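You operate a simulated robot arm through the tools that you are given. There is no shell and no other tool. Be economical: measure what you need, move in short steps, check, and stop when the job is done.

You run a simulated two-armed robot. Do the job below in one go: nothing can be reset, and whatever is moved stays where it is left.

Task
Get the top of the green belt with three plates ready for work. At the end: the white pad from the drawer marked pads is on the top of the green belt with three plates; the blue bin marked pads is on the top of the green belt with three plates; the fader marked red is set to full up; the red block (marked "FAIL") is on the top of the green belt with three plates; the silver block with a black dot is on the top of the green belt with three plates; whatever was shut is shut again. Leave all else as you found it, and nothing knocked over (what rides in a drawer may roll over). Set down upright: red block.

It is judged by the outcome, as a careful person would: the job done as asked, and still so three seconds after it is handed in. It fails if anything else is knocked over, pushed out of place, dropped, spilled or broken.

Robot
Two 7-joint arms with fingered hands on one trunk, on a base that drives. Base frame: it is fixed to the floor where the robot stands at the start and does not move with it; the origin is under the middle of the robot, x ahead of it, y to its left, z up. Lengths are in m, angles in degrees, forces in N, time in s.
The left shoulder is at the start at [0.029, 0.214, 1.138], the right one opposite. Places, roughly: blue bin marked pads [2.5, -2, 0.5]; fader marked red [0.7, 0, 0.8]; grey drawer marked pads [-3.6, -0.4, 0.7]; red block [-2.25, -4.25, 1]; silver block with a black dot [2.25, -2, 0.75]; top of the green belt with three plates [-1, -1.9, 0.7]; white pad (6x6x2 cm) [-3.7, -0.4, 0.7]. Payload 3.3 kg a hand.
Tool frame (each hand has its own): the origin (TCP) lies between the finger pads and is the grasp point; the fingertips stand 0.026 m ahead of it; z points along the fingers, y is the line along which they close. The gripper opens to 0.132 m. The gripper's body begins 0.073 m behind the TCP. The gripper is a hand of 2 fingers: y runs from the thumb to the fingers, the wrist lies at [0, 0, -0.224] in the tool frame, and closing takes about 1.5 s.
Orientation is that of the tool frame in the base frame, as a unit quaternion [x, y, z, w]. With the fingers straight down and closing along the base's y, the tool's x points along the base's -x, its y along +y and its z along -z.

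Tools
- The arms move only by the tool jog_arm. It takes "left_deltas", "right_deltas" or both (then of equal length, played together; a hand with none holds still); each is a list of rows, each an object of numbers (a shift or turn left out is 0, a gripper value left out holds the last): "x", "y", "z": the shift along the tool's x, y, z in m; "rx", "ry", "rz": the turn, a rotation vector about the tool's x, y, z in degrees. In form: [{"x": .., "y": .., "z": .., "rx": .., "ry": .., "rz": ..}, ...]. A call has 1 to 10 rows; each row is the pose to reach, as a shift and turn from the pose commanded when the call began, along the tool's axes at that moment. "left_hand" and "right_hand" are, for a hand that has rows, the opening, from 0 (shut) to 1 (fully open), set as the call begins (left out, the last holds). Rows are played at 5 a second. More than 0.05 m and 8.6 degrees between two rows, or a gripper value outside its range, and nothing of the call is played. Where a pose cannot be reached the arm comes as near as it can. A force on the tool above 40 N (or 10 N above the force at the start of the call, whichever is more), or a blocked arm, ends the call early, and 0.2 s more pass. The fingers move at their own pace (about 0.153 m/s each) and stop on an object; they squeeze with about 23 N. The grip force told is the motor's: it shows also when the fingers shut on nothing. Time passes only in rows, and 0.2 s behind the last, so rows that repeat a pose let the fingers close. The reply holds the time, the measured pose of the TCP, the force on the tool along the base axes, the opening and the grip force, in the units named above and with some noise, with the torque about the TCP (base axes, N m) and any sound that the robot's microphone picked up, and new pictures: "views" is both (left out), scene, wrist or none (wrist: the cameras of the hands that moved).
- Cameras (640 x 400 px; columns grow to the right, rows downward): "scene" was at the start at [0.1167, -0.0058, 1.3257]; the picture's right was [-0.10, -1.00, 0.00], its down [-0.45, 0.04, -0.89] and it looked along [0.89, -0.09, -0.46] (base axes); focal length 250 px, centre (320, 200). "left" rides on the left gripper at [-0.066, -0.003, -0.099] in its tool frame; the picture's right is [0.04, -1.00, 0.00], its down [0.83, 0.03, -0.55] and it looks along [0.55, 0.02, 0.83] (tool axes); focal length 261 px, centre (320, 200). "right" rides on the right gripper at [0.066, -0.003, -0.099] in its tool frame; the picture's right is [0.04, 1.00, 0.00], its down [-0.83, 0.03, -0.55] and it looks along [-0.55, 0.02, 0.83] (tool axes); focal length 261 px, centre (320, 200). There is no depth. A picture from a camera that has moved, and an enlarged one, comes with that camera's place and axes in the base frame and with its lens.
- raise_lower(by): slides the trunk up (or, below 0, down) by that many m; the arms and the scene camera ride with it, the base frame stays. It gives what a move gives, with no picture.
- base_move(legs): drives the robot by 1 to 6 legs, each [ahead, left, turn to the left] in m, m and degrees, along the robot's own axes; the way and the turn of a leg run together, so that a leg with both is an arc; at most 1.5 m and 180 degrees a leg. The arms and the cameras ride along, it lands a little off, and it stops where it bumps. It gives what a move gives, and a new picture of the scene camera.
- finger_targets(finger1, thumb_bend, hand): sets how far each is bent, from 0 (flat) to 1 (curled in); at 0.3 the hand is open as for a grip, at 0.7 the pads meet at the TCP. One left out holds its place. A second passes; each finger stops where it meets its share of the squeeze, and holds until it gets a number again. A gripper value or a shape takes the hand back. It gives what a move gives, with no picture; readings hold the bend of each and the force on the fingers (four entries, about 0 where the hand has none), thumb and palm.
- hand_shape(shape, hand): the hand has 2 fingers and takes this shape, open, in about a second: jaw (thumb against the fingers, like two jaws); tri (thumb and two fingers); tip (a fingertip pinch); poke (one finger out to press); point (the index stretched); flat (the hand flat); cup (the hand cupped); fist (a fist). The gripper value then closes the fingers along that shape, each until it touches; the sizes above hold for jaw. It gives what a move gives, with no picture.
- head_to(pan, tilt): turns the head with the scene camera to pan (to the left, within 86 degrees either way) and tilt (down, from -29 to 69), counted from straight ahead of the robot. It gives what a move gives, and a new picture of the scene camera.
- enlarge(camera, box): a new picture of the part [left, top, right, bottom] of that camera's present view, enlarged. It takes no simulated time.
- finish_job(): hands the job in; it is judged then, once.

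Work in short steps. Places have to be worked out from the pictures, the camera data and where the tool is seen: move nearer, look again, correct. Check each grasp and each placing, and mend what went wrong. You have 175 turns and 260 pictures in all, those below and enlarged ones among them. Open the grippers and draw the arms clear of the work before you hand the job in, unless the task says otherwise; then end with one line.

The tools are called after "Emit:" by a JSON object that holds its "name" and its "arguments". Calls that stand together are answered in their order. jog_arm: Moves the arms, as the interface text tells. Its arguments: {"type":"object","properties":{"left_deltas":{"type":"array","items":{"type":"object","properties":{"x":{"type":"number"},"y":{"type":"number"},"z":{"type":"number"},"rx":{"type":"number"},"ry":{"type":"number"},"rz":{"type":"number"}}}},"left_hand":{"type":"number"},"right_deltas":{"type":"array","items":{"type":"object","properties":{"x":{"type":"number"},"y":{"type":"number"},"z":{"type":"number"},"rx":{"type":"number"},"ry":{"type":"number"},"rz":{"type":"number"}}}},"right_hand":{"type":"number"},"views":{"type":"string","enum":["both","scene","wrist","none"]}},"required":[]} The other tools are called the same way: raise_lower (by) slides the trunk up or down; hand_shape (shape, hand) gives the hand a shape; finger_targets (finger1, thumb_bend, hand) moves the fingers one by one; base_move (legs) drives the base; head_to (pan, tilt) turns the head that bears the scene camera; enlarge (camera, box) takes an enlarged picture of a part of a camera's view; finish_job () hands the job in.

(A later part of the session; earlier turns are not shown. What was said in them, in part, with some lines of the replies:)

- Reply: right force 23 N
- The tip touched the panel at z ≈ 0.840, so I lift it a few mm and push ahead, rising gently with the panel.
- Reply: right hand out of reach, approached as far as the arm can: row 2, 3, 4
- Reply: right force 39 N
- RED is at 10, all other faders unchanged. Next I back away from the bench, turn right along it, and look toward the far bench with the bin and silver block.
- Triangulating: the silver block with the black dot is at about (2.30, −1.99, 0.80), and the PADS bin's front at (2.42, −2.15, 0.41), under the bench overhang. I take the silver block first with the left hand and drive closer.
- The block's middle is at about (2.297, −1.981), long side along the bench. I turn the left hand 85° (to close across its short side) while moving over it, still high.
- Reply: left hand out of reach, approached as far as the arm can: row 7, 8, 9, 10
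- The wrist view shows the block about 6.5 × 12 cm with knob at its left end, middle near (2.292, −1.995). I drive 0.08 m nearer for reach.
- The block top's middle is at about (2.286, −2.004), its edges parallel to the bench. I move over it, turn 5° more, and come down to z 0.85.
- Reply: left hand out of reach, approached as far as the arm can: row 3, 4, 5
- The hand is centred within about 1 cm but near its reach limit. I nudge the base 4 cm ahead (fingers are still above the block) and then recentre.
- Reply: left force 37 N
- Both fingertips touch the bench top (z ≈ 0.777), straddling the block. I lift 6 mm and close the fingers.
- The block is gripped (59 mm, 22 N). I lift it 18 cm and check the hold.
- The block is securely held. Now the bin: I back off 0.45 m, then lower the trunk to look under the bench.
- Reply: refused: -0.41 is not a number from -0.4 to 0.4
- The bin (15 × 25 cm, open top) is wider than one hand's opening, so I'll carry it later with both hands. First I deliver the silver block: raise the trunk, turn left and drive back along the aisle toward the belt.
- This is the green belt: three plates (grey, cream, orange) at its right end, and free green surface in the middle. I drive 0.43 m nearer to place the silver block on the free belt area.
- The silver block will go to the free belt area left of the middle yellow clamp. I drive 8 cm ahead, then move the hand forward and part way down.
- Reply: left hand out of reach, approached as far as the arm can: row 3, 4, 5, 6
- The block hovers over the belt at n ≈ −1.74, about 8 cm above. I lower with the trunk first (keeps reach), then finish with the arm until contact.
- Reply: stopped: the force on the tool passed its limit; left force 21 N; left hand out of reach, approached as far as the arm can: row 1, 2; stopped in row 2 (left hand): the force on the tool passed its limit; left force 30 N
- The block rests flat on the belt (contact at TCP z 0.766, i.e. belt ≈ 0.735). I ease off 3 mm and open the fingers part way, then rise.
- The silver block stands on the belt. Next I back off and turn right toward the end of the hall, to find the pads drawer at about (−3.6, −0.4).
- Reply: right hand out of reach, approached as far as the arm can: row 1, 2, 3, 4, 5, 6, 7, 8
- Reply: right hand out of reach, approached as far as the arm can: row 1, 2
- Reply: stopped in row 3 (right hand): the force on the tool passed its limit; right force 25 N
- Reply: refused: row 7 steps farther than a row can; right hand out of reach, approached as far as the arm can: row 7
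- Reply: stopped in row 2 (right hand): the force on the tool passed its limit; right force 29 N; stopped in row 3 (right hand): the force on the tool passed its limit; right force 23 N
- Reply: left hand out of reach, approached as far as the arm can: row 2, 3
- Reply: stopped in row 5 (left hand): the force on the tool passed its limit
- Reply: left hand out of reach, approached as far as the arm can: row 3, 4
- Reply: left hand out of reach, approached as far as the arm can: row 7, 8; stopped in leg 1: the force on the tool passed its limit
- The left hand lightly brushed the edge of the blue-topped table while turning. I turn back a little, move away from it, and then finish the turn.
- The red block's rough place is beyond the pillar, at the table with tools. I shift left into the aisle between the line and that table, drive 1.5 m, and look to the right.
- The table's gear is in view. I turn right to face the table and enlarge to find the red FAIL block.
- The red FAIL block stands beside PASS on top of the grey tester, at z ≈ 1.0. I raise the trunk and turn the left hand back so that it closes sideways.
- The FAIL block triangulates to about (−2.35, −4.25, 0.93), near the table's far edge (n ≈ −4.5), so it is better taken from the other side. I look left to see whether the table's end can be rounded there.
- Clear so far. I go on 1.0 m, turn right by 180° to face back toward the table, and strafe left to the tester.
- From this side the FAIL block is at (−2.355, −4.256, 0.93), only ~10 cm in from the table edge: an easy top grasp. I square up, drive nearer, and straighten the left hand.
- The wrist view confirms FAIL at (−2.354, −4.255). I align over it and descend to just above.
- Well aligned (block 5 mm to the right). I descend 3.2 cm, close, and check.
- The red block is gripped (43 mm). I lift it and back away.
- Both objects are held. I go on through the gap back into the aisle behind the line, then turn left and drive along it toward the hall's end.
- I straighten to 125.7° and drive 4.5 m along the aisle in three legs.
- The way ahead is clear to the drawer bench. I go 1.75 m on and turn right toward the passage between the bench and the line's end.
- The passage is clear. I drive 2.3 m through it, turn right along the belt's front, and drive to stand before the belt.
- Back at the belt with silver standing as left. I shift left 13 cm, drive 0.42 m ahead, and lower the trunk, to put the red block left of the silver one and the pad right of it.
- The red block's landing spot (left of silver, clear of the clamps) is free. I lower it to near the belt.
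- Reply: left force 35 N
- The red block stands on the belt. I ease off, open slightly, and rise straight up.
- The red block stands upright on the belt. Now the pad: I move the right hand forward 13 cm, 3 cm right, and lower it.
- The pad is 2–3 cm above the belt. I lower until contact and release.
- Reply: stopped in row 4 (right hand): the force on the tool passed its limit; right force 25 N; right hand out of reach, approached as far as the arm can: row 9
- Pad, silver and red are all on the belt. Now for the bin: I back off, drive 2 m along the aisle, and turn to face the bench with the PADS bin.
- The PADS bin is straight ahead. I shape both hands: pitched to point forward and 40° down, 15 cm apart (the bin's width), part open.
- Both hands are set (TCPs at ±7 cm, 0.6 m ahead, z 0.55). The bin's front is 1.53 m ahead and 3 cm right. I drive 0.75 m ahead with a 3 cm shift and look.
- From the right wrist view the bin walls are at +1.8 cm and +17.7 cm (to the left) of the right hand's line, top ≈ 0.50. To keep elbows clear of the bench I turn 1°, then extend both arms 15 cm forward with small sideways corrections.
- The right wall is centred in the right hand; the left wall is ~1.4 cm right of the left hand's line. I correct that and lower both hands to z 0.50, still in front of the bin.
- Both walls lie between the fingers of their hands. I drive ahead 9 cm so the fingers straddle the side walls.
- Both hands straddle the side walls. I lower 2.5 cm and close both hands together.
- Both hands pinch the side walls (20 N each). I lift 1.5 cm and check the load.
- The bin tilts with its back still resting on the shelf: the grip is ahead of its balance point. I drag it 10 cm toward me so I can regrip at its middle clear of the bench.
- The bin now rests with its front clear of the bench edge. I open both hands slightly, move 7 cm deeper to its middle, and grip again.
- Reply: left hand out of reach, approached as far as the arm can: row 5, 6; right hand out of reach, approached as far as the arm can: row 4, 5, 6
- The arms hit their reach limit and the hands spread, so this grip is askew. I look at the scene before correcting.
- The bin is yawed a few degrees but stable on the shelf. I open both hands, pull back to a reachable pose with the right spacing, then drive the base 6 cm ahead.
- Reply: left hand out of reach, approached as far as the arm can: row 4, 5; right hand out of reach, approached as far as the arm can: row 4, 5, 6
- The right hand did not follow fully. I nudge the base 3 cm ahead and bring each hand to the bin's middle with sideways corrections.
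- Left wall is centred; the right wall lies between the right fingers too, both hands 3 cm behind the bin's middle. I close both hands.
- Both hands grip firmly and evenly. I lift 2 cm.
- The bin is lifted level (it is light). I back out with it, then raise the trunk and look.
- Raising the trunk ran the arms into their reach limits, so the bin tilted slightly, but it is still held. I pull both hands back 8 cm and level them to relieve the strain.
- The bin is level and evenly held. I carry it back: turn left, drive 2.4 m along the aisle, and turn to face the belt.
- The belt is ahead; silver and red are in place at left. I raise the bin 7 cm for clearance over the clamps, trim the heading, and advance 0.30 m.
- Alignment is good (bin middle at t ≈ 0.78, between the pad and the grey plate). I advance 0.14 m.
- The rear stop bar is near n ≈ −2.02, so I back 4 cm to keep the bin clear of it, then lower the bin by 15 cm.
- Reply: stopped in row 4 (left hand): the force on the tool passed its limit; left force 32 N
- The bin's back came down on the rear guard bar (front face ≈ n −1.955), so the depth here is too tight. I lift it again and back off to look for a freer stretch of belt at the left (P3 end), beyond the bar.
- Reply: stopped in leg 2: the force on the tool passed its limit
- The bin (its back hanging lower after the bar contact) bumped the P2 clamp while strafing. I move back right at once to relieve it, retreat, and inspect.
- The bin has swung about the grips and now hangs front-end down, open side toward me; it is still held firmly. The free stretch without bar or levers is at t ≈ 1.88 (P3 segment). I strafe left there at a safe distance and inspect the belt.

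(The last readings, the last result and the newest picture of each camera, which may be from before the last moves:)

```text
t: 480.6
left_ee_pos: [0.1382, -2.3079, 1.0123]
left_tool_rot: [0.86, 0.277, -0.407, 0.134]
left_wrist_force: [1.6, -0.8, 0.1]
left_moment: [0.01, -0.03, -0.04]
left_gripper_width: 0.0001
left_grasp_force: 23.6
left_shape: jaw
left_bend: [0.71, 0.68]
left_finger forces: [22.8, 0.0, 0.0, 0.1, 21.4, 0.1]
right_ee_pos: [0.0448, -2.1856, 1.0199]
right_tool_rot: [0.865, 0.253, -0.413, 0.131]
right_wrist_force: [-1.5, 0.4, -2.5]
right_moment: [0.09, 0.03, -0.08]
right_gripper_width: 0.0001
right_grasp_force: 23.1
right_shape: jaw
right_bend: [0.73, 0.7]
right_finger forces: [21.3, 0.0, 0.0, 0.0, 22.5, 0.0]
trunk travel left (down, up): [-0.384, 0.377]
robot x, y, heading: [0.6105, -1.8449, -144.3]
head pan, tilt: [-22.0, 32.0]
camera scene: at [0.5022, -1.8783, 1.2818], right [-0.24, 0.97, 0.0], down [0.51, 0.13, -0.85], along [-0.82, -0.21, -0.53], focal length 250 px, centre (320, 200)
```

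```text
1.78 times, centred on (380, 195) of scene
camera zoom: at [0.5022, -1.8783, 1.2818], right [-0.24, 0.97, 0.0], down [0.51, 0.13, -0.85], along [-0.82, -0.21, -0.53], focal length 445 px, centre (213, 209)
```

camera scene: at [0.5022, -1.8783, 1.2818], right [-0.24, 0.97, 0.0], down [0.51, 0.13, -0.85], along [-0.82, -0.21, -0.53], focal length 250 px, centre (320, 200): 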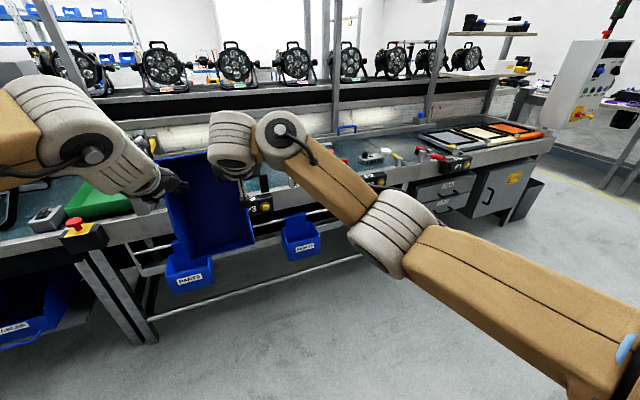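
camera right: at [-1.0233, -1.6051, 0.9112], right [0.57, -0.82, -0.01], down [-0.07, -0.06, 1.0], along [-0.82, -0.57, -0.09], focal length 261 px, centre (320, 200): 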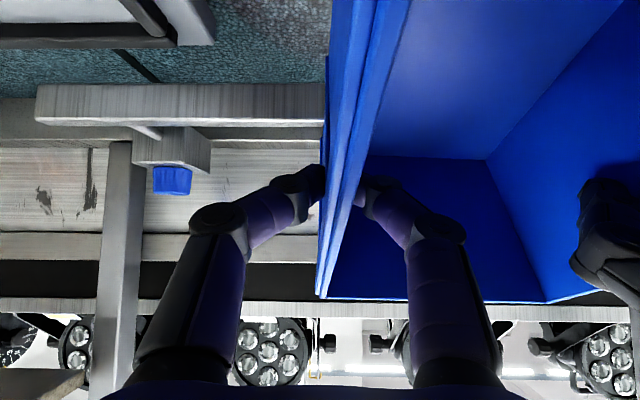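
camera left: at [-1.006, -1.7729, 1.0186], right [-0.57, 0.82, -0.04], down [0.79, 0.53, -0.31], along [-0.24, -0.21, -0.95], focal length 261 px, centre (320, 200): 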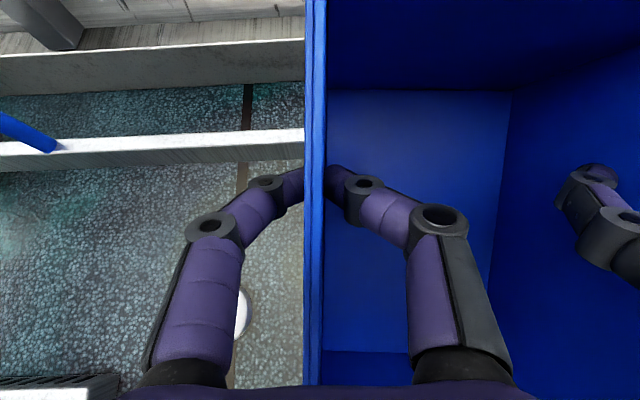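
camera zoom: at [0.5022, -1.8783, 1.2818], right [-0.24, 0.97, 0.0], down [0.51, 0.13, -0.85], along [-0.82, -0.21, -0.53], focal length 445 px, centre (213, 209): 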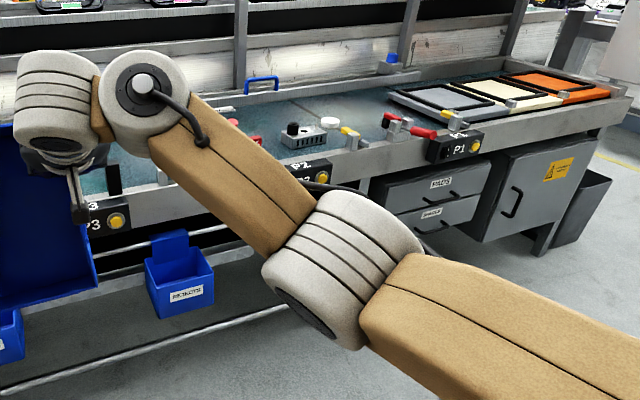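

Silver and pad stand as left. The bin is lined up with the free stretch (t 1.80–1.96). I retract the arms 8 cm for later travel and advance the base 0.5 m.

Emit:
{"name": "jog_arm", "arguments": {"left_deltas": [{"x": 0.017, "z": -0.02}, {"x": 0.034, "z": -0.041}, {"x": 0.0514, "z": -0.0613}], "right_deltas": [{"x": 0.017, "z": -0.02}, {"x": 0.034, "z": -0.041}, {"x": 0.0514, "z": -0.0613}], "views": "none"}}

Emit:
{"name": "base_move", "arguments": {"legs": [[0.5, 0, 0]]}}

Emit:
{"name": "head_to", "arguments": {"pan": 0, "tilt": 45}}

```text
t: 481.4
left_ee_pos: [0.203, -2.2607, 1.0099]
left_tool_rot: [0.86, 0.277, -0.407, 0.134]
left_wrist_force: [4.4, -5.9, -0.7]
left_moment: [0.0, -0.07, 0.05]
left_gripper_width: 0.0
left_grasp_force: 23.2
left_shape: jaw
left_bend: [0.71, 0.7]
left_finger forces: [25.2, 0.0, 0.1, 0.0, 17.8, 0.0]
right_ee_pos: [0.1132, -2.1393, 1.02]
right_tool_rot: [0.865, 0.252, -0.414, 0.131]
right_wrist_force: [-4.3, 5.4, -0.3]
right_moment: [0.12, 0.07, -0.14]
right_gripper_width: 0.0001
right_grasp_force: 23.2
right_shape: jaw
right_bend: [0.73, 0.7]
right_finger forces: [18.2, 0.1, 0.0, 0.1, 25.3, 0.1]
trunk travel left (down, up): [-0.384, 0.377]
robot x, y, heading: [0.6124, -1.841, -144.1]
head pan, tilt: [-22.0, 32.0]
```

```text
t: 484.3
left_ee_pos: [-0.2009, -2.5535, 1.0096]
left_tool_rot: [0.86, 0.277, -0.407, 0.133]
left_wrist_force: [6.5, -6.9, -0.9]
left_moment: [-0.01, -0.1, 0.03]
left_gripper_width: 0.0
left_grasp_force: 23.3
left_shape: jaw
left_bend: [0.71, 0.7]
left_finger forces: [26.2, 0.0, 0.0, 0.0, 16.5, 0.0]
right_ee_pos: [-0.2909, -2.4345, 1.0194]
right_tool_rot: [0.866, 0.253, -0.412, 0.131]
right_wrist_force: [-5.9, 6.2, -1.5]
right_moment: [0.17, 0.07, -0.2]
right_gripper_width: 0.0
right_grasp_force: 22.9
right_shape: jaw
right_bend: [0.73, 0.7]
right_finger forces: [17.2, 0.0, 0.0, 0.1, 26.9, 0.0]
trunk travel left (down, up): [-0.384, 0.377]
robot x, y, heading: [0.2127, -2.1353, -144.0]
head pan, tilt: [-22.0, 32.0]
camera scene: at [0.0987, -2.1719, 1.2817], right [-0.24, 0.97, 0.0], down [0.51, 0.13, -0.85], along [-0.82, -0.21, -0.53], focal length 250 px, centre (320, 200)
```

scene: 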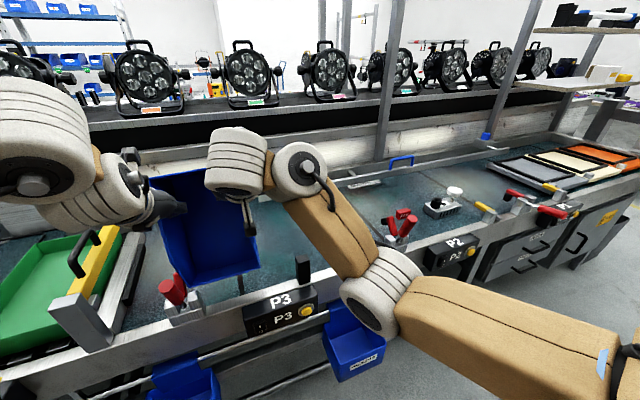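

```text
t: 485.2
left_ee_pos: [-0.1992, -2.5553, 1.01]
left_tool_rot: [0.86, 0.278, -0.406, 0.134]
left_wrist_force: [4.7, -2.7, -0.1]
left_moment: [0.01, -0.06, 0.0]
left_gripper_width: 0.0
left_grasp_force: 23.4
left_shape: jaw
left_bend: [0.71, 0.7]
left_finger forces: [24.9, 0.0, 0.0, 0.1, 19.9, 0.1]
right_ee_pos: [-0.29, -2.4338, 1.0189]
right_tool_rot: [0.865, 0.253, -0.413, 0.131]
right_wrist_force: [-3.0, 3.8, -0.6]
right_moment: [0.06, 0.06, -0.1]
right_gripper_width: 0.0
right_grasp_force: 22.9
right_shape: jaw
right_bend: [0.73, 0.7]
right_finger forces: [19.3, 0.0, 0.1, 0.1, 24.2, 0.1]
trunk travel left (down, up): [-0.384, 0.377]
robot x, y, heading: [0.207, -2.1354, -143.8]
head pan, tilt: [0.0, 45.0]
camera scene: at [0.1203, -2.1976, 1.2624], right [-0.59, 0.81, 0.0], down [0.57, 0.42, -0.71], along [-0.57, -0.42, -0.71], focal length 250 px, centre (320, 200)
```

scene: 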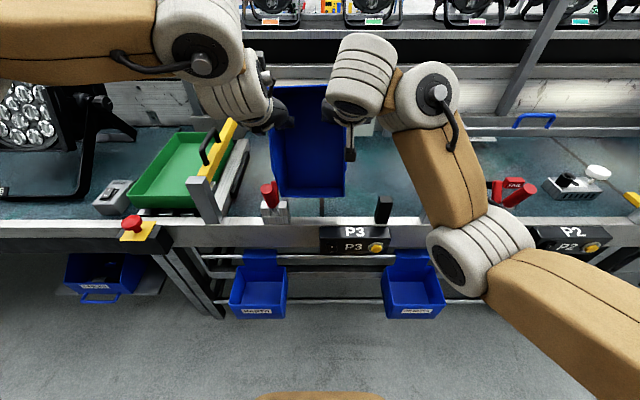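

The bin hangs right over the free belt stretch, and the red FAIL block is seen upright further right. I shift 1.5 cm right, 5 cm ahead, and lower 10 cm toward the belt.

Emit:
{"name": "base_move", "arguments": {"legs": [[0.05, -0.015, 0]]}}

Emit:
{"name": "jog_arm", "arguments": {"left_deltas": [{"x": 0.023, "z": 0.0193}, {"x": 0.046, "z": 0.0386}, {"x": 0.069, "z": 0.058}, {"x": 0.0805, "z": 0.0676}], "right_deltas": [{"x": 0.023, "z": 0.0193}, {"x": 0.046, "z": 0.0386}, {"x": 0.069, "z": 0.058}, {"x": 0.0805, "z": 0.0676}]}}

```text
t: 486.1
left_ee_pos: [-0.2501, -2.5733, 1.0101]
left_tool_rot: [0.86, 0.277, -0.406, 0.133]
left_wrist_force: [5.3, -4.4, -0.8]
left_moment: [-0.03, -0.06, 0.05]
left_gripper_width: 0.0
left_grasp_force: 22.9
left_shape: jaw
left_bend: [0.71, 0.7]
left_finger forces: [25.8, 0.1, 0.1, 0.0, 18.8, 0.1]
right_ee_pos: [-0.3396, -2.4523, 1.0183]
right_tool_rot: [0.865, 0.254, -0.412, 0.132]
right_wrist_force: [-5.6, 6.0, -1.3]
right_moment: [0.1, 0.06, -0.16]
right_gripper_width: 0.0
right_grasp_force: 22.6
right_shape: jaw
right_bend: [0.73, 0.7]
right_finger forces: [18.4, 0.1, 0.0, 0.1, 25.1, 0.0]
trunk travel left (down, up): [-0.384, 0.377]
robot x, y, heading: [0.1584, -2.1557, -143.9]
head pan, tilt: [0.0, 45.0]
camera scene: at [0.07, -2.2155, 1.2622], right [-0.59, 0.81, 0.0], down [0.57, 0.42, -0.71], along [-0.57, -0.42, -0.71], focal length 250 px, centre (320, 200)
```

scene: 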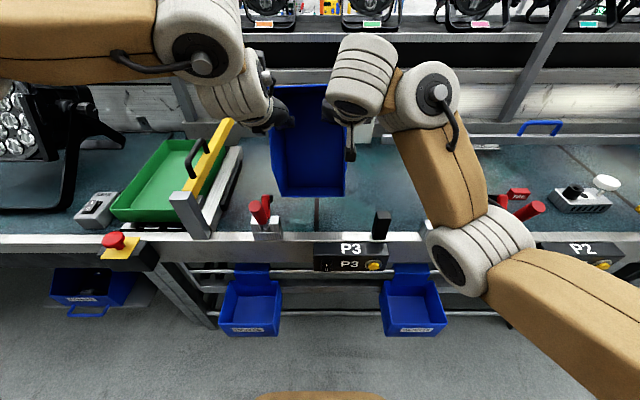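

```text
t: 487.1
left_ee_pos: [-0.2493, -2.5729, 0.9088]
left_tool_rot: [0.858, 0.278, -0.41, 0.135]
left_wrist_force: [0.7, -1.6, 22.5]
left_moment: [-0.12, 0.23, 0.02]
left_gripper_width: 0.0006
left_grasp_force: 22.7
left_shape: jaw
left_bend: [0.71, 0.72]
left_finger forces: [23.6, 0.0, 0.0, 0.1, 22.7, 0.1]
right_ee_pos: [-0.3361, -2.4554, 0.9161]
right_tool_rot: [0.863, 0.254, -0.415, 0.135]
right_wrist_force: [-2.1, 5.8, 19.7]
right_moment: [-0.06, 0.27, -0.02]
right_gripper_width: 0.0
right_grasp_force: 23.0
right_shape: jaw
right_bend: [0.74, 0.69]
right_finger forces: [20.6, 0.0, 0.0, 0.1, 26.2, 0.0]
trunk travel left (down, up): [-0.384, 0.377]
robot x, y, heading: [0.1593, -2.155, -144.0]
head pan, tilt: [0.0, 45.0]
camera scene: at [0.0738, -2.2122, 1.2631], right [-0.59, 0.81, 0.0], down [0.57, 0.42, -0.71], along [-0.57, -0.42, -0.71], focal length 250 px, centre (320, 200)
camera right: at [-0.2396, -2.3875, 0.9254], right [0.57, -0.82, -0.01], down [-0.06, -0.06, 1.0], along [-0.82, -0.57, -0.08], focal length 261 px, centre (320, 200)
camera left: at [-0.2205, -2.5498, 1.0215], right [-0.57, 0.82, -0.04], down [0.79, 0.53, -0.3], along [-0.23, -0.2, -0.95], focal length 261 px, centre (320, 200)
```

scene: 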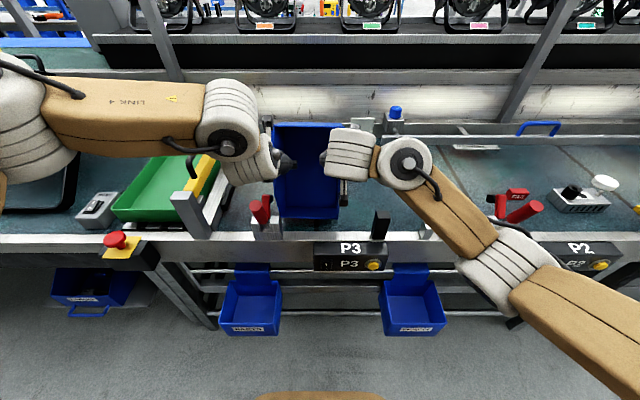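
right: 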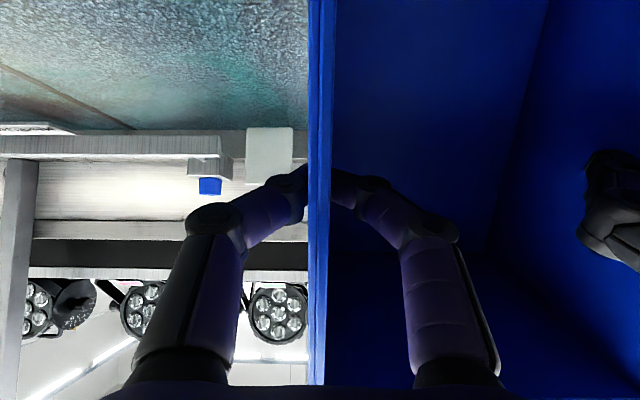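
left: 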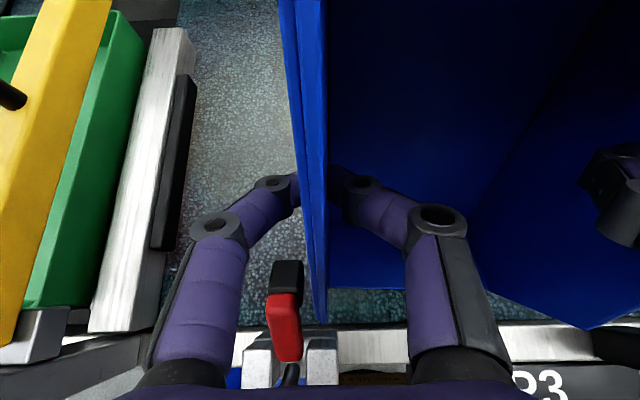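

The bin's front end now rests on the belt (about 20 N per hand), standing nearly upright. I lay it down: the hands follow an arc forward and down so that it pivots about its front edge.

Emit:
{"name": "jog_arm", "arguments": {"left_deltas": [{"x": -0.0298, "z": 0.0207}, {"x": -0.0533, "z": 0.0441}, {"x": -0.0722, "z": 0.0713}, {"x": -0.0863, "z": 0.1013}, {"x": -0.0948, "z": 0.1333}], "right_deltas": [{"x": -0.0298, "z": 0.0207}, {"x": -0.0533, "z": 0.0441}, {"x": -0.0722, "z": 0.0713}, {"x": -0.0863, "z": 0.1013}, {"x": -0.0948, "z": 0.1333}], "views": "both"}}

```text
t: 488.3
left_ee_pos: [-0.3649, -2.6619, 0.8986]
left_tool_rot: [0.858, 0.273, -0.413, 0.133]
left_wrist_force: [-11.3, 11.6, 23.6]
left_moment: [0.11, 0.43, -0.33]
left_gripper_width: 0.0003
left_grasp_force: 23.2
left_shape: jaw
left_bend: [0.7, 0.71]
left_finger forces: [18.3, 0.0, 0.0, 0.0, 35.2, 0.0]
left hand out of reach, approached as far as the arm can: row 5
right_ee_pos: [-0.4522, -2.5303, 0.9164]
right_tool_rot: [0.863, 0.255, -0.415, 0.135]
right_wrist_force: [4.7, -10.5, 1.9]
right_moment: [-0.11, -0.15, 0.08]
right_gripper_width: 0.0001
right_grasp_force: 22.8
right_shape: jaw
right_bend: [0.73, 0.69]
right_finger forces: [25.3, 0.1, 0.1, 0.1, 13.3, 0.0]
right hand out of reach, approached as far as the arm can: row 5
trunk travel left (down, up): [-0.384, 0.377]
robot x, y, heading: [0.157, -2.1548, -144.1]
head pan, tilt: [0.0, 45.0]
camera scene: at [0.0729, -2.2134, 1.2629], right [-0.59, 0.81, 0.0], down [0.57, 0.42, -0.71], along [-0.57, -0.42, -0.71], focal length 250 px, centre (320, 200)
camera right: at [-0.3547, -2.4621, 0.9254], right [0.57, -0.82, -0.01], down [-0.06, -0.06, 1.0], along [-0.82, -0.57, -0.08], focal length 261 px, centre (320, 200)
camera left: at [-0.3364, -2.6387, 1.011], right [-0.56, 0.83, -0.03], down [0.8, 0.52, -0.31], along [-0.24, -0.2, -0.95], focal length 261 px, centre (320, 200)
```

scene: 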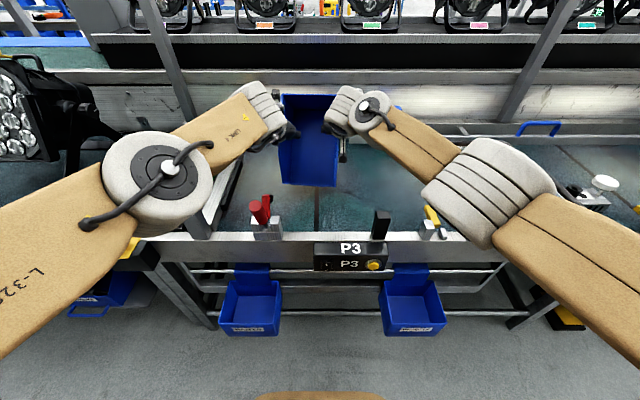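
right: 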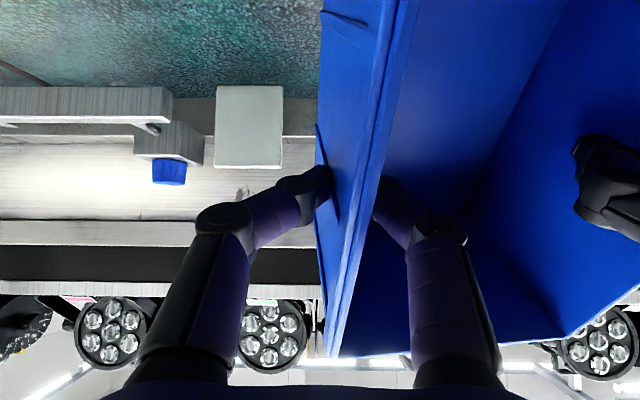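
left: 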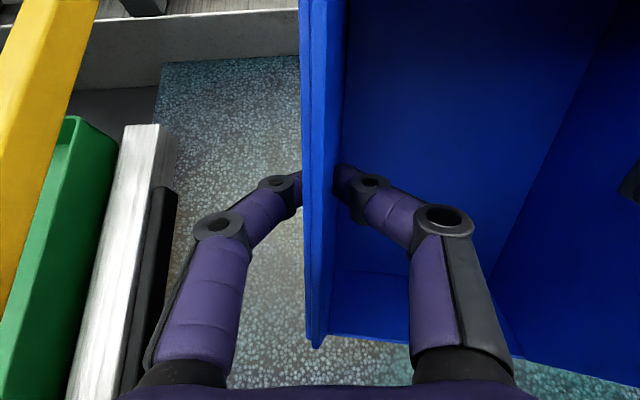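

The bin is reclining (about 45°) on the belt. I advance the base 5 cm and lower both hands so that it settles flat.

Emit:
{"name": "base_move", "arguments": {"legs": [[0.05, 0, 0]]}}

Emit:
{"name": "jog_arm", "arguments": {"left_deltas": [{"x": 0.01, "z": 0.008}, {"x": 0.02, "z": 0.017}, {"x": 0.03, "z": 0.025}, {"x": 0.04, "z": 0.034}], "right_deltas": [{"x": 0.015, "z": 0.013}, {"x": 0.03, "z": 0.026}, {"x": 0.043, "z": 0.036}, {"x": 0.056, "z": 0.047}], "views": "both"}}

```text
t: 489.2
left_ee_pos: [-0.4033, -2.6943, 0.8911]
left_tool_rot: [0.861, 0.276, -0.407, 0.133]
left_wrist_force: [-9.7, 15.6, 3.5]
left_moment: [0.26, 0.05, -0.36]
left_gripper_width: 0.0001
left_grasp_force: 22.9
left_shape: jaw
left_bend: [0.7, 0.7]
left_finger forces: [16.1, 0.0, 0.0, 0.0, 34.2, 0.0]
right_ee_pos: [-0.4949, -2.5579, 0.9129]
right_tool_rot: [0.865, 0.254, -0.412, 0.133]
right_wrist_force: [9.3, -15.0, -2.4]
right_moment: [-0.11, -0.19, 0.25]
right_gripper_width: 0.0
right_grasp_force: 22.9
right_shape: jaw
right_bend: [0.71, 0.67]
right_finger forces: [26.9, 0.0, 0.0, 0.0, 9.7, 0.1]
trunk travel left (down, up): [-0.384, 0.377]
robot x, y, heading: [0.1173, -2.1799, -143.8]
head pan, tilt: [0.0, 45.0]
camera scene: at [0.0304, -2.2445, 1.2622], right [-0.59, 0.81, 0.0], down [0.57, 0.42, -0.71], along [-0.57, -0.42, -0.71], focal length 250 px, centre (320, 200)
```

scene: 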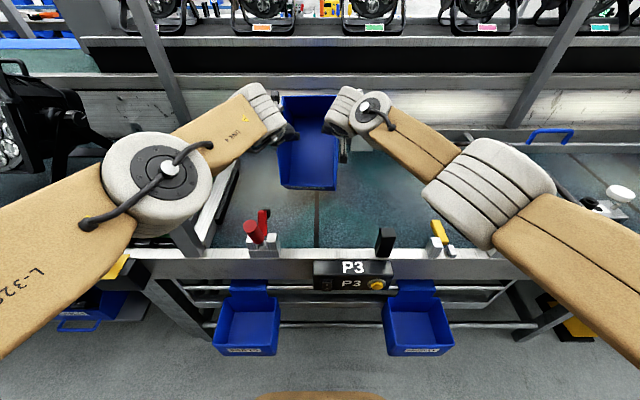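

```text
t: 490.2
left_ee_pos: [-0.3983, -2.6917, 0.8407]
left_tool_rot: [0.86, 0.277, -0.407, 0.133]
left_wrist_force: [-7.4, 10.2, 3.9]
left_moment: [0.19, 0.03, -0.29]
left_gripper_width: 0.0001
left_grasp_force: 22.6
left_shape: jaw
left_bend: [0.69, 0.7]
left_finger forces: [18.2, 0.1, 0.0, 0.0, 30.9, 0.0]
left hand out of reach, approached as far as the arm can: row 2, 3, 4
right_ee_pos: [-0.4849, -2.5521, 0.8477]
right_tool_rot: [0.864, 0.256, -0.413, 0.134]
right_wrist_force: [7.3, -12.1, -2.3]
right_moment: [-0.03, -0.24, 0.21]
right_gripper_width: 0.0
right_grasp_force: 23.2
right_shape: jaw
right_bend: [0.71, 0.68]
right_finger forces: [25.9, 0.1, 0.0, 0.1, 12.3, 0.0]
right hand out of reach, approached as far as the arm can: row 2, 3, 4
trunk travel left (down, up): [-0.384, 0.377]
robot x, y, heading: [0.1214, -2.1819, -144.0]
head pan, tilt: [0.0, 45.0]
camera scene: at [0.0315, -2.2443, 1.2624], right [-0.59, 0.81, 0.0], down [0.57, 0.42, -0.71], along [-0.57, -0.42, -0.71], focal length 250 px, centre (320, 200)
camera right: at [-0.3887, -2.4848, 0.8575], right [0.57, -0.82, -0.01], down [-0.06, -0.06, 1.0], along [-0.82, -0.57, -0.09], focal length 261 px, centre (320, 200)
camera left: at [-0.3705, -2.6684, 0.9538], right [-0.56, 0.83, -0.03], down [0.8, 0.53, -0.29], along [-0.23, -0.19, -0.95], focal length 261 px, centre (320, 200)
```

scene: 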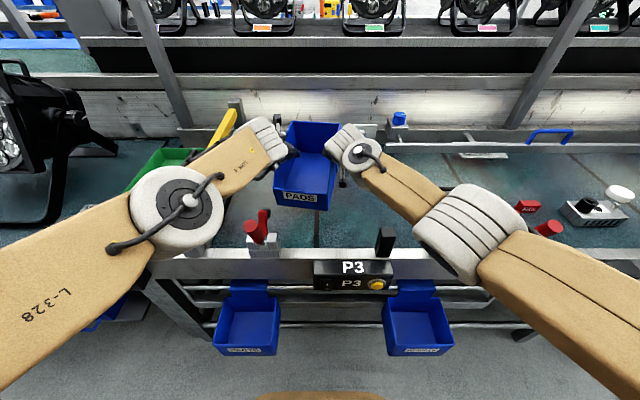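
right: 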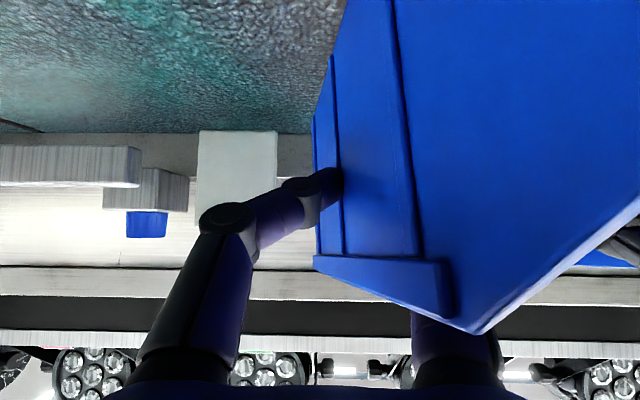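
left: 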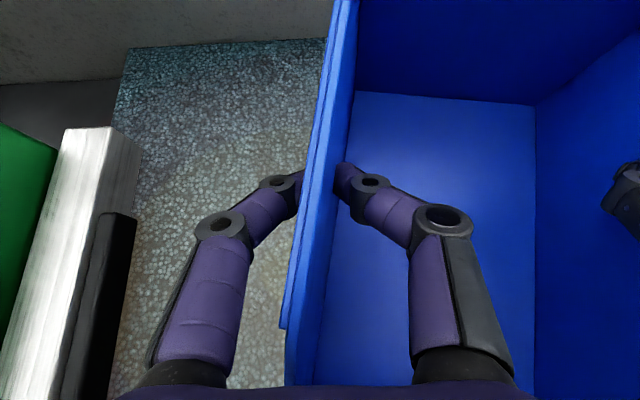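

The bin has settled nearly flat, upright with its label toward me. I lower the trunk 1.5 cm to seat it fully, then check.

Emit:
{"name": "raise_lower", "arguments": {"by": -0.015}}

Emit:
{"name": "enlarge", "arguments": {"camera": "scene", "box": [200, 90, 420, 260]}}

```text
t: 490.9
left_ee_pos: [-0.3985, -2.6917, 0.8264]
left_tool_rot: [0.86, 0.276, -0.409, 0.132]
left_wrist_force: [-8.2, 16.1, 10.2]
left_moment: [0.29, 0.1, -0.39]
left_gripper_width: 0.0001
left_grasp_force: 23.5
left_shape: jaw
left_bend: [0.69, 0.7]
left_finger forces: [16.7, 0.0, 0.0, 0.0, 35.4, 0.1]
right_ee_pos: [-0.4865, -2.5521, 0.8339]
right_tool_rot: [0.864, 0.254, -0.413, 0.133]
right_wrist_force: [6.8, -17.8, -5.4]
right_moment: [0.36, -0.53, -0.22]
right_gripper_width: 0.0
right_grasp_force: 23.1
right_shape: jaw
right_bend: [0.71, 0.68]
right_finger forces: [32.9, 0.0, 0.0, 0.0, 11.5, 0.0]
trunk travel left (down, up): [-0.369, 0.392]
robot x, y, heading: [0.1193, -2.1803, -144.1]
head pan, tilt: [0.0, 45.0]
```

```text
2.35 times, centred on (310, 175) of scene
camera zoom: at [0.0301, -2.2454, 1.2473], right [-0.59, 0.81, 0.0], down [0.57, 0.42, -0.71], along [-0.57, -0.42, -0.71], focal length 589 px, centre (344, 259)
```

zoom: 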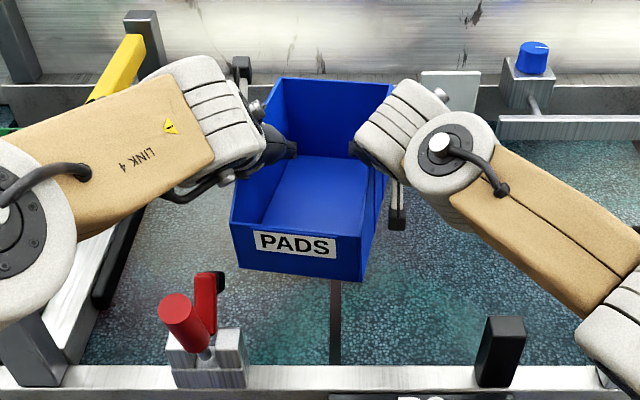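

It is over clear belt and within millimetres of seated. I open both hands partly and check.

Emit:
{"name": "jog_arm", "arguments": {"left_hand": 0.3, "right_hand": 0.3, "left_deltas": [{}, {}, {}, {}], "right_deltas": [{}, {}, {}, {}], "views": "both"}}

```text
t: 491.9
left_ee_pos: [-0.3975, -2.6935, 0.8247]
left_tool_rot: [0.86, 0.276, -0.407, 0.133]
left_wrist_force: [0.9, -0.1, -0.4]
left_moment: [-0.02, 0.06, -0.02]
left_gripper_width: 0.0389
left_grasp_force: 0.1
left_shape: jaw
left_bend: [0.74, 0.7]
left_finger forces: [0.0, 0.0, 0.1, 0.1, 0.0, 0.1]
right_ee_pos: [-0.489, -2.5504, 0.8324]
right_tool_rot: [0.865, 0.253, -0.413, 0.132]
right_wrist_force: [0.2, -0.8, -0.1]
right_moment: [-0.03, 0.03, 0.03]
right_gripper_width: 0.0392
right_grasp_force: 0.1
right_shape: jaw
right_bend: [0.74, 0.7]
right_finger forces: [0.0, 0.0, 0.1, 0.0, 0.0, 0.1]
trunk travel left (down, up): [-0.369, 0.392]
robot x, y, heading: [0.1179, -2.1821, -143.9]
head pan, tilt: [0.0, 45.0]
camera scene: at [0.0295, -2.2455, 1.2472], right [-0.59, 0.81, 0.0], down [0.57, 0.42, -0.71], along [-0.57, -0.42, -0.71], focal length 250 px, centre (320, 200)
camera right: at [-0.3908, -2.4833, 0.8428], right [0.57, -0.82, -0.01], down [-0.06, -0.06, 1.0], along [-0.82, -0.57, -0.09], focal length 261 px, centre (320, 200)
camera left: at [-0.3693, -2.6706, 0.9384], right [-0.56, 0.83, -0.04], down [0.8, 0.53, -0.29], along [-0.22, -0.19, -0.96], focal length 261 px, centre (320, 200)
```

scene: 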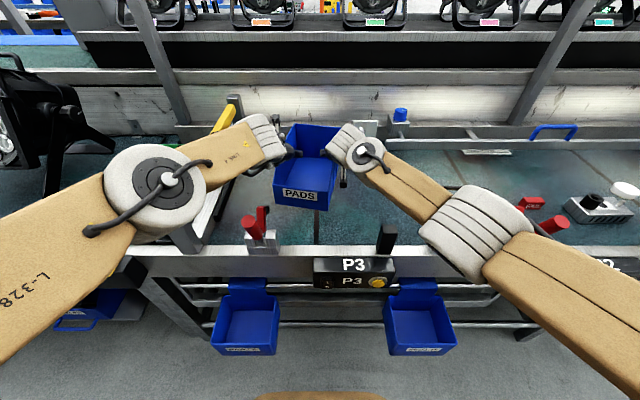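
right: 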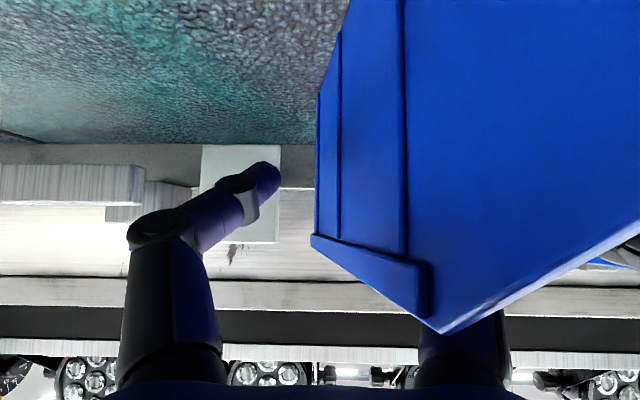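
left: 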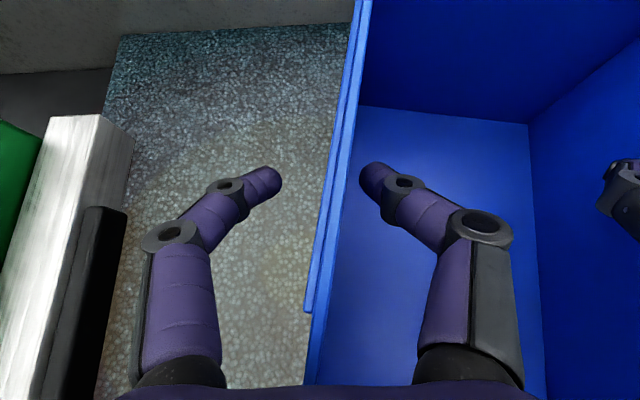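

The bin sits free and flat on the belt. I raise both hands straight up clear of its walls.

Emit:
{"name": "jog_arm", "arguments": {"left_deltas": [{"x": -0.019, "z": -0.016}, {"x": -0.038, "z": -0.032}, {"x": -0.057, "z": -0.048}, {"x": -0.077, "z": -0.064}, {"x": -0.092, "z": -0.077}], "right_deltas": [{"x": -0.019, "z": -0.016}, {"x": -0.038, "z": -0.032}, {"x": -0.057, "z": -0.048}, {"x": -0.077, "z": -0.064}, {"x": -0.092, "z": -0.077}], "views": "scene"}}

```text
t: 493.1
left_ee_pos: [-0.3957, -2.6933, 0.9447]
left_tool_rot: [0.86, 0.277, -0.407, 0.134]
left_wrist_force: [0.5, 0.8, -0.2]
left_moment: [0.0, 0.01, -0.03]
left_gripper_width: 0.0393
left_grasp_force: 0.1
left_shape: jaw
left_bend: [0.74, 0.7]
left_finger forces: [0.1, 0.0, 0.0, 0.0, 0.1, 0.0]
right_ee_pos: [-0.4858, -2.5483, 0.953]
right_tool_rot: [0.864, 0.253, -0.414, 0.131]
right_wrist_force: [-0.5, 0.8, -0.7]
right_moment: [0.0, -0.02, -0.04]
right_gripper_width: 0.0394
right_grasp_force: 0.1
right_shape: jaw
right_bend: [0.74, 0.7]
right_finger forces: [0.0, 0.0, 0.0, 0.1, 0.0, 0.0]
trunk travel left (down, up): [-0.369, 0.392]
robot x, y, heading: [0.1172, -2.1808, -143.7]
head pan, tilt: [0.0, 45.0]
camera scene: at [0.0298, -2.2454, 1.2473], right [-0.59, 0.81, 0.0], down [0.57, 0.42, -0.71], along [-0.57, -0.42, -0.71], focal length 250 px, centre (320, 200)
```

scene: 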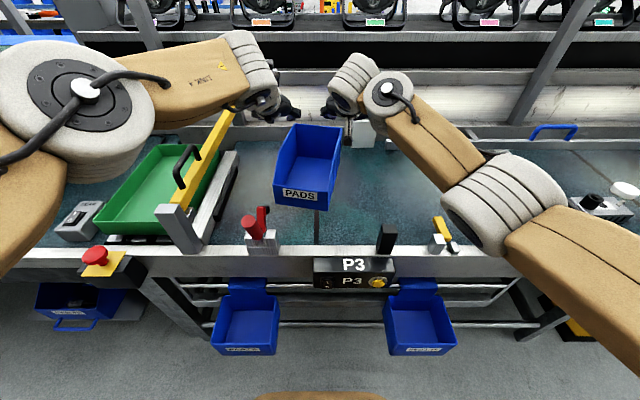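

The bin stands upright on the belt. I back away and inspect the whole belt for the other items and the P2 clamp.

Emit:
{"name": "base_move", "arguments": {"legs": [[-0.4, 0, 0], [0, -0.6, 0]]}}

Emit:
{"name": "head_to", "arguments": {"pan": 0, "tilt": 30}}

Emit:
{"name": "enlarge", "arguments": {"camera": "scene", "box": [150, 140, 490, 320]}}

```text
t: 498.6
left_ee_pos: [-0.4199, -1.9746, 0.9437]
left_tool_rot: [0.86, 0.277, -0.407, 0.134]
left_wrist_force: [0.6, -0.2, -0.4]
left_moment: [0.01, -0.02, 0.03]
left_gripper_width: 0.0393
left_grasp_force: 0.0
left_shape: jaw
left_bend: [0.74, 0.7]
left_finger forces: [0.0, 0.0, 0.0, 0.0, 0.0, 0.0]
right_ee_pos: [-0.5104, -1.8306, 0.9534]
right_tool_rot: [0.864, 0.255, -0.413, 0.133]
right_wrist_force: [0.2, -0.5, -0.2]
right_moment: [0.02, 0.02, 0.01]
right_gripper_width: 0.0393
right_grasp_force: 0.1
right_shape: jaw
right_bend: [0.74, 0.7]
right_finger forces: [0.0, 0.0, 0.0, 0.0, 0.1, 0.0]
trunk travel left (down, up): [-0.369, 0.392]
robot x, y, heading: [0.0944, -1.4647, -143.5]
head pan, tilt: [0.0, 45.0]
camera scene: at [0.005, -1.527, 1.2472], right [-0.59, 0.81, 0.0], down [0.57, 0.42, -0.71], along [-0.57, -0.42, -0.71], focal length 250 px, centre (320, 200)
```

scene: 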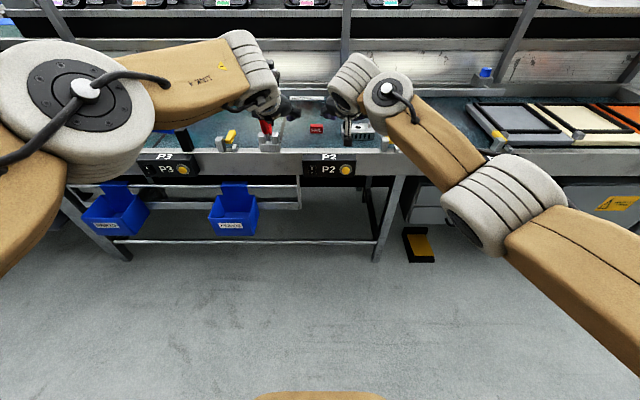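

```text
t: 499.3
left_ee_pos: [-0.4193, -1.9751, 0.9436]
left_tool_rot: [0.86, 0.278, -0.407, 0.134]
left_wrist_force: [-0.1, 0.5, 0.0]
left_moment: [-0.02, -0.02, -0.02]
left_gripper_width: 0.039
left_grasp_force: 0.1
left_shape: jaw
left_bend: [0.74, 0.7]
left_finger forces: [0.1, 0.1, 0.0, 0.0, 0.1, 0.1]
right_ee_pos: [-0.5096, -1.8313, 0.9532]
right_tool_rot: [0.864, 0.255, -0.413, 0.133]
right_wrist_force: [-0.1, 0.4, 0.2]
right_moment: [0.0, -0.01, -0.01]
right_gripper_width: 0.0392
right_grasp_force: 0.0
right_shape: jaw
right_bend: [0.74, 0.7]
right_finger forces: [0.0, 0.1, 0.1, 0.1, 0.0, 0.1]
trunk travel left (down, up): [-0.369, 0.392]
robot x, y, heading: [0.0926, -1.4679, -143.7]
head pan, tilt: [0.0, 30.0]
camera scene: at [-0.0021, -1.5327, 1.2698], right [-0.59, 0.81, 0.0], down [0.4, 0.3, -0.87], along [-0.7, -0.51, -0.5], focal length 250 px, centre (320, 200)
```

scene: 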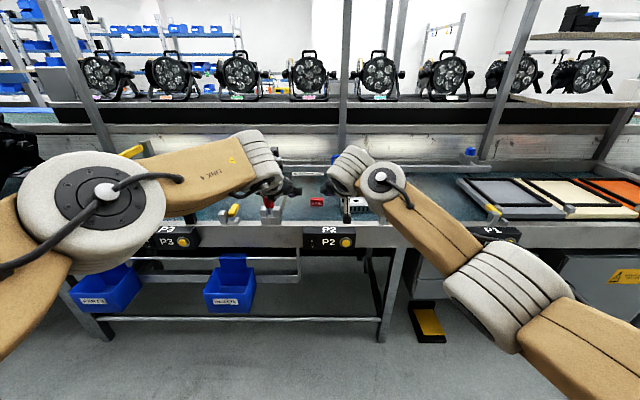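

```text
1.88 times, centred on (320, 230) of scene
camera zoom: at [-0.0021, -1.5327, 1.2698], right [-0.59, 0.81, 0.0], down [0.4, 0.3, -0.87], along [-0.7, -0.51, -0.5], focal length 471 px, centre (320, 144)
```

zoom: 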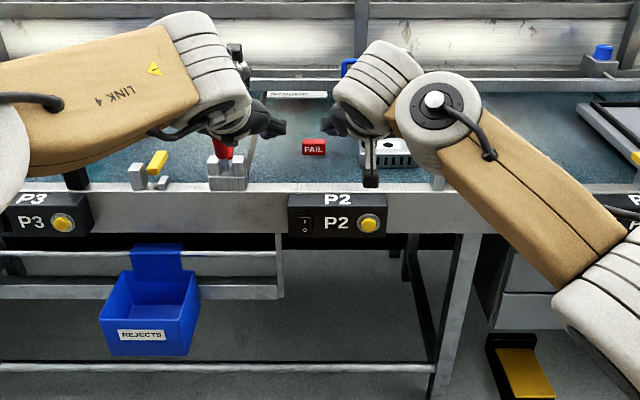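

Red stands upright, silver in place. I back off further for a free view of everything.

Emit:
{"name": "base_move", "arguments": {"legs": [[-0.35, 0, 0]]}}

Emit:
{"name": "raise_lower", "arguments": {"by": 0.3}}

Emit:
{"name": "head_to", "arguments": {"pan": 0, "tilt": 42}}

Emit:
{"name": "enlarge", "arguments": {"camera": "scene", "box": [150, 60, 490, 260]}}

```text
t: 501.6
left_ee_pos: [-0.1311, -1.7619, 0.9447]
left_tool_rot: [0.86, 0.277, -0.407, 0.134]
left_wrist_force: [-0.9, -0.4, -0.9]
left_moment: [-0.02, -0.04, 0.0]
left_gripper_width: 0.0393
left_grasp_force: 0.2
left_shape: jaw
left_bend: [0.74, 0.7]
left_finger forces: [0.0, 0.0, 0.1, 0.1, 0.0, 0.1]
right_ee_pos: [-0.2215, -1.6171, 0.9521]
right_tool_rot: [0.864, 0.254, -0.413, 0.133]
right_wrist_force: [0.8, 0.1, 0.5]
right_moment: [-0.02, -0.01, 0.03]
right_gripper_width: 0.0395
right_grasp_force: 0.1
right_shape: jaw
right_bend: [0.74, 0.7]
right_finger forces: [0.1, 0.0, 0.0, 0.0, 0.0, 0.1]
trunk travel left (down, up): [-0.369, 0.392]
robot x, y, heading: [0.3862, -1.2487, -143.8]
head pan, tilt: [0.0, 30.0]
camera scene: at [0.2869, -1.3209, 1.2699], right [-0.59, 0.81, 0.0], down [0.4, 0.29, -0.87], along [-0.7, -0.51, -0.5], focal length 250 px, centre (320, 200)
```

scene: 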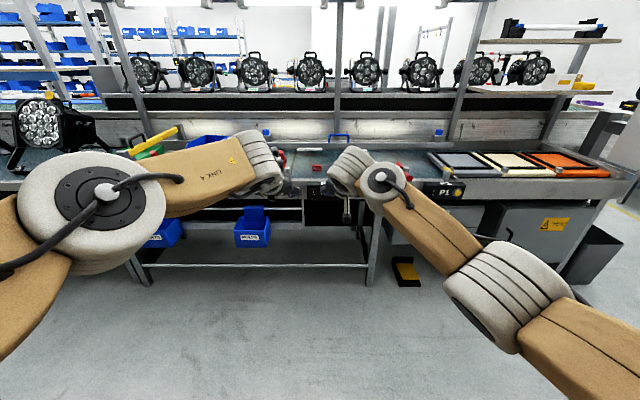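

```text
t: 504.6
left_ee_pos: [-0.1316, -1.762, 1.2435]
left_tool_rot: [0.86, 0.276, -0.408, 0.132]
left_wrist_force: [0.5, 1.6, 0.0]
left_moment: [0.0, 0.0, 0.01]
left_gripper_width: 0.0392
left_grasp_force: 0.0
left_shape: jaw
left_bend: [0.74, 0.7]
left_finger forces: [0.0, 0.0, 0.0, 0.0, 0.0, 0.0]
right_ee_pos: [-0.2241, -1.6181, 1.2509]
right_tool_rot: [0.865, 0.254, -0.413, 0.133]
right_wrist_force: [-0.6, -0.2, 0.4]
right_moment: [-0.01, 0.03, 0.01]
right_gripper_width: 0.0394
right_grasp_force: 0.1
right_shape: jaw
right_bend: [0.74, 0.7]
right_finger forces: [0.0, 0.1, 0.0, 0.0, 0.0, 0.0]
trunk travel left (down, up): [-0.669, 0.092]
robot x, y, heading: [0.3876, -1.2529, -143.9]
head pan, tilt: [0.0, 30.0]
```

```text
t: 505.4
left_ee_pos: [-0.1313, -1.761, 1.2442]
left_tool_rot: [0.86, 0.276, -0.407, 0.132]
left_wrist_force: [0.5, -0.7, -0.1]
left_moment: [-0.02, 0.05, -0.03]
left_gripper_width: 0.0391
left_grasp_force: 0.1
left_shape: jaw
left_bend: [0.74, 0.7]
left_finger forces: [0.1, 0.0, 0.0, 0.0, 0.0, 0.0]
right_ee_pos: [-0.2219, -1.6186, 1.2527]
right_tool_rot: [0.864, 0.254, -0.413, 0.133]
right_wrist_force: [0.1, 0.2, -1.0]
right_moment: [-0.02, 0.0, 0.01]
right_gripper_width: 0.0395
right_grasp_force: 0.1
right_shape: jaw
right_bend: [0.74, 0.7]
right_finger forces: [0.0, 0.0, 0.0, 0.1, 0.1, 0.0]
trunk travel left (down, up): [-0.669, 0.092]
robot x, y, heading: [0.3833, -1.255, -143.8]
head pan, tilt: [0.0, 42.0]
camera scene: at [0.3084, -1.3053, 1.5525], right [-0.59, 0.81, 0.0], down [0.54, 0.39, -0.74], along [-0.6, -0.44, -0.67], focal length 250 px, centre (320, 200)
```

scene: 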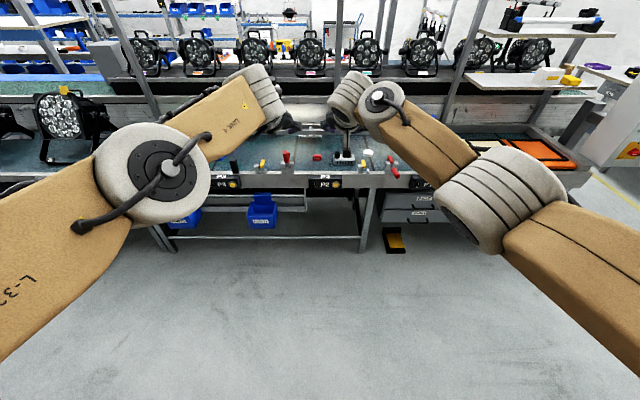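

```text
1.88 times, centred on (320, 160) of scene
camera zoom: at [0.3084, -1.3053, 1.5525], right [-0.59, 0.81, 0.0], down [0.54, 0.39, -0.74], along [-0.6, -0.44, -0.67], focal length 471 px, centre (320, 275)
```

zoom: 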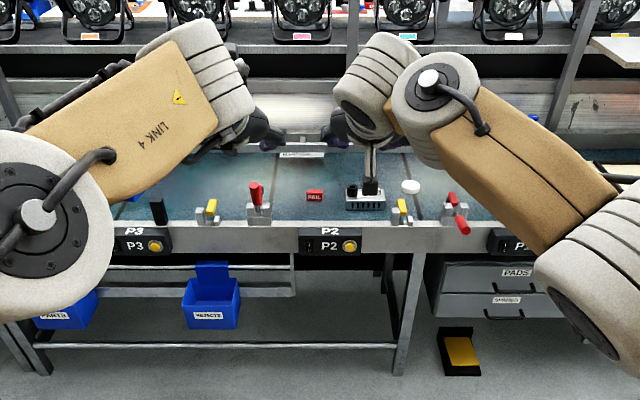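

All four items are on the belt: silver, red (upright), pad and bin; the clamps look unchanged. I open the grippers fully, clear of everything.

Emit:
{"name": "jog_arm", "arguments": {"left_hand": 1, "right_hand": 1, "left_deltas": [{}, {}, {}], "right_deltas": [{}, {}, {}], "views": "none"}}

Emit:
{"name": "base_move", "arguments": {"legs": [[0, 0, 18]]}}

Emit:
{"name": "enlarge", "arguments": {"camera": "scene", "box": [200, 60, 640, 260]}}

```text
t: 506.2
left_ee_pos: [-0.1313, -1.7626, 1.2436]
left_tool_rot: [0.86, 0.276, -0.408, 0.132]
left_wrist_force: [0.0, 0.4, 0.2]
left_moment: [-0.01, 0.0, -0.02]
left_gripper_width: 0.1317
left_grasp_force: 0.0
left_shape: jaw
left_bend: [0.3, 0.3]
left_finger forces: [0.1, 0.0, 0.0, 0.0, 0.1, 0.0]
right_ee_pos: [-0.2227, -1.6182, 1.2535]
right_tool_rot: [0.864, 0.254, -0.413, 0.133]
right_wrist_force: [-0.3, -0.1, 0.5]
right_moment: [-0.03, -0.02, 0.03]
right_gripper_width: 0.132
right_grasp_force: 0.0
right_shape: jaw
right_bend: [0.3, 0.3]
right_finger forces: [0.0, 0.0, 0.0, 0.1, 0.0, 0.0]
trunk travel left (down, up): [-0.669, 0.092]
robot x, y, heading: [0.3831, -1.2511, -143.9]
head pan, tilt: [0.0, 42.0]
```

```text
t: 507.6
left_ee_pos: [0.0482, -1.8943, 1.2446]
left_tool_rot: [0.808, 0.405, -0.382, 0.194]
left_wrist_force: [0.8, -0.3, -1.2]
left_moment: [0.01, 0.02, 0.02]
left_gripper_width: 0.1319
left_grasp_force: 0.2
left_shape: jaw
left_bend: [0.3, 0.3]
left_finger forces: [0.0, 0.0, 0.0, 0.0, 0.0, 0.0]
right_ee_pos: [-0.0822, -1.7854, 1.2533]
right_tool_rot: [0.815, 0.384, -0.388, 0.194]
right_wrist_force: [0.0, 0.1, -0.8]
right_moment: [-0.02, -0.01, 0.02]
right_gripper_width: 0.132
right_grasp_force: 0.1
right_shape: jaw
right_bend: [0.3, 0.3]
right_finger forces: [0.0, 0.1, 0.0, 0.0, 0.0, 0.1]
trunk travel left (down, up): [-0.669, 0.092]
robot x, y, heading: [0.3858, -1.2526, -126.1]
head pan, tilt: [0.0, 42.0]
camera scene: at [0.3293, -1.3262, 1.5524], right [-0.81, 0.59, 0.0], down [0.4, 0.54, -0.74], along [-0.44, -0.6, -0.67], focal length 250 px, centre (320, 200)
```

scene: 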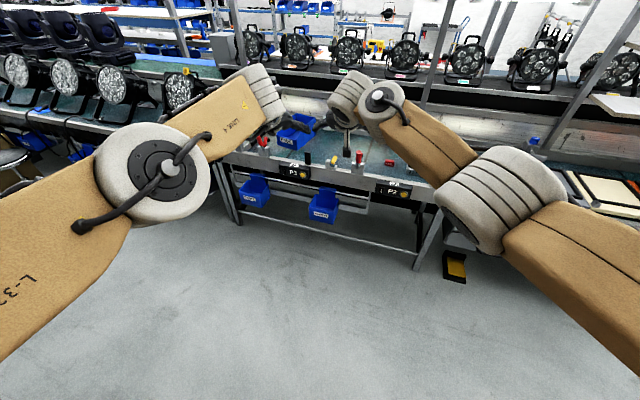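

```text
1.45 times, centred on (420, 160) of scene
camera zoom: at [0.3293, -1.3262, 1.5524], right [-0.81, 0.59, 0.0], down [0.4, 0.54, -0.74], along [-0.44, -0.6, -0.67], focal length 364 px, centre (174, 258)
```

zoom: 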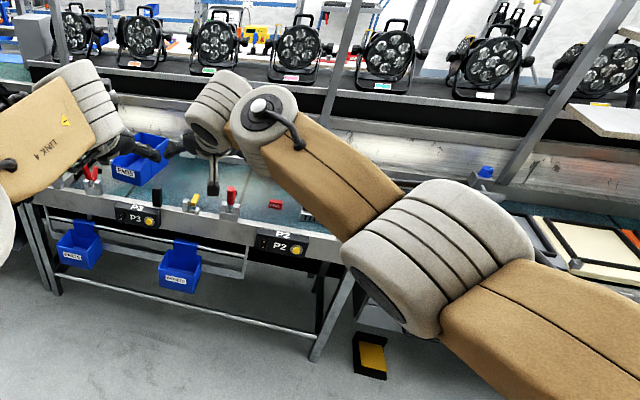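

The bin is upright on the belt, red and the other items are in place, and the arms are clear with the hands open. I hand the job in.

Emit:
{"name": "finish_job", "arguments": {}}

```text
The job is handed in.
```

I finished all the steps and handed the job in. The white pad, the blue PADS bin, the upright red FAIL block and the silver block are on the green belt, the red fader is at full up, and the PADS drawer is shut again. On the way, the bin bumped the P2 clamp (it looks unchanged), my left hand brushed the edge of the blue-topped table, and I set the bin at the P3 end of the belt because the rear guard bar left too little room further along.
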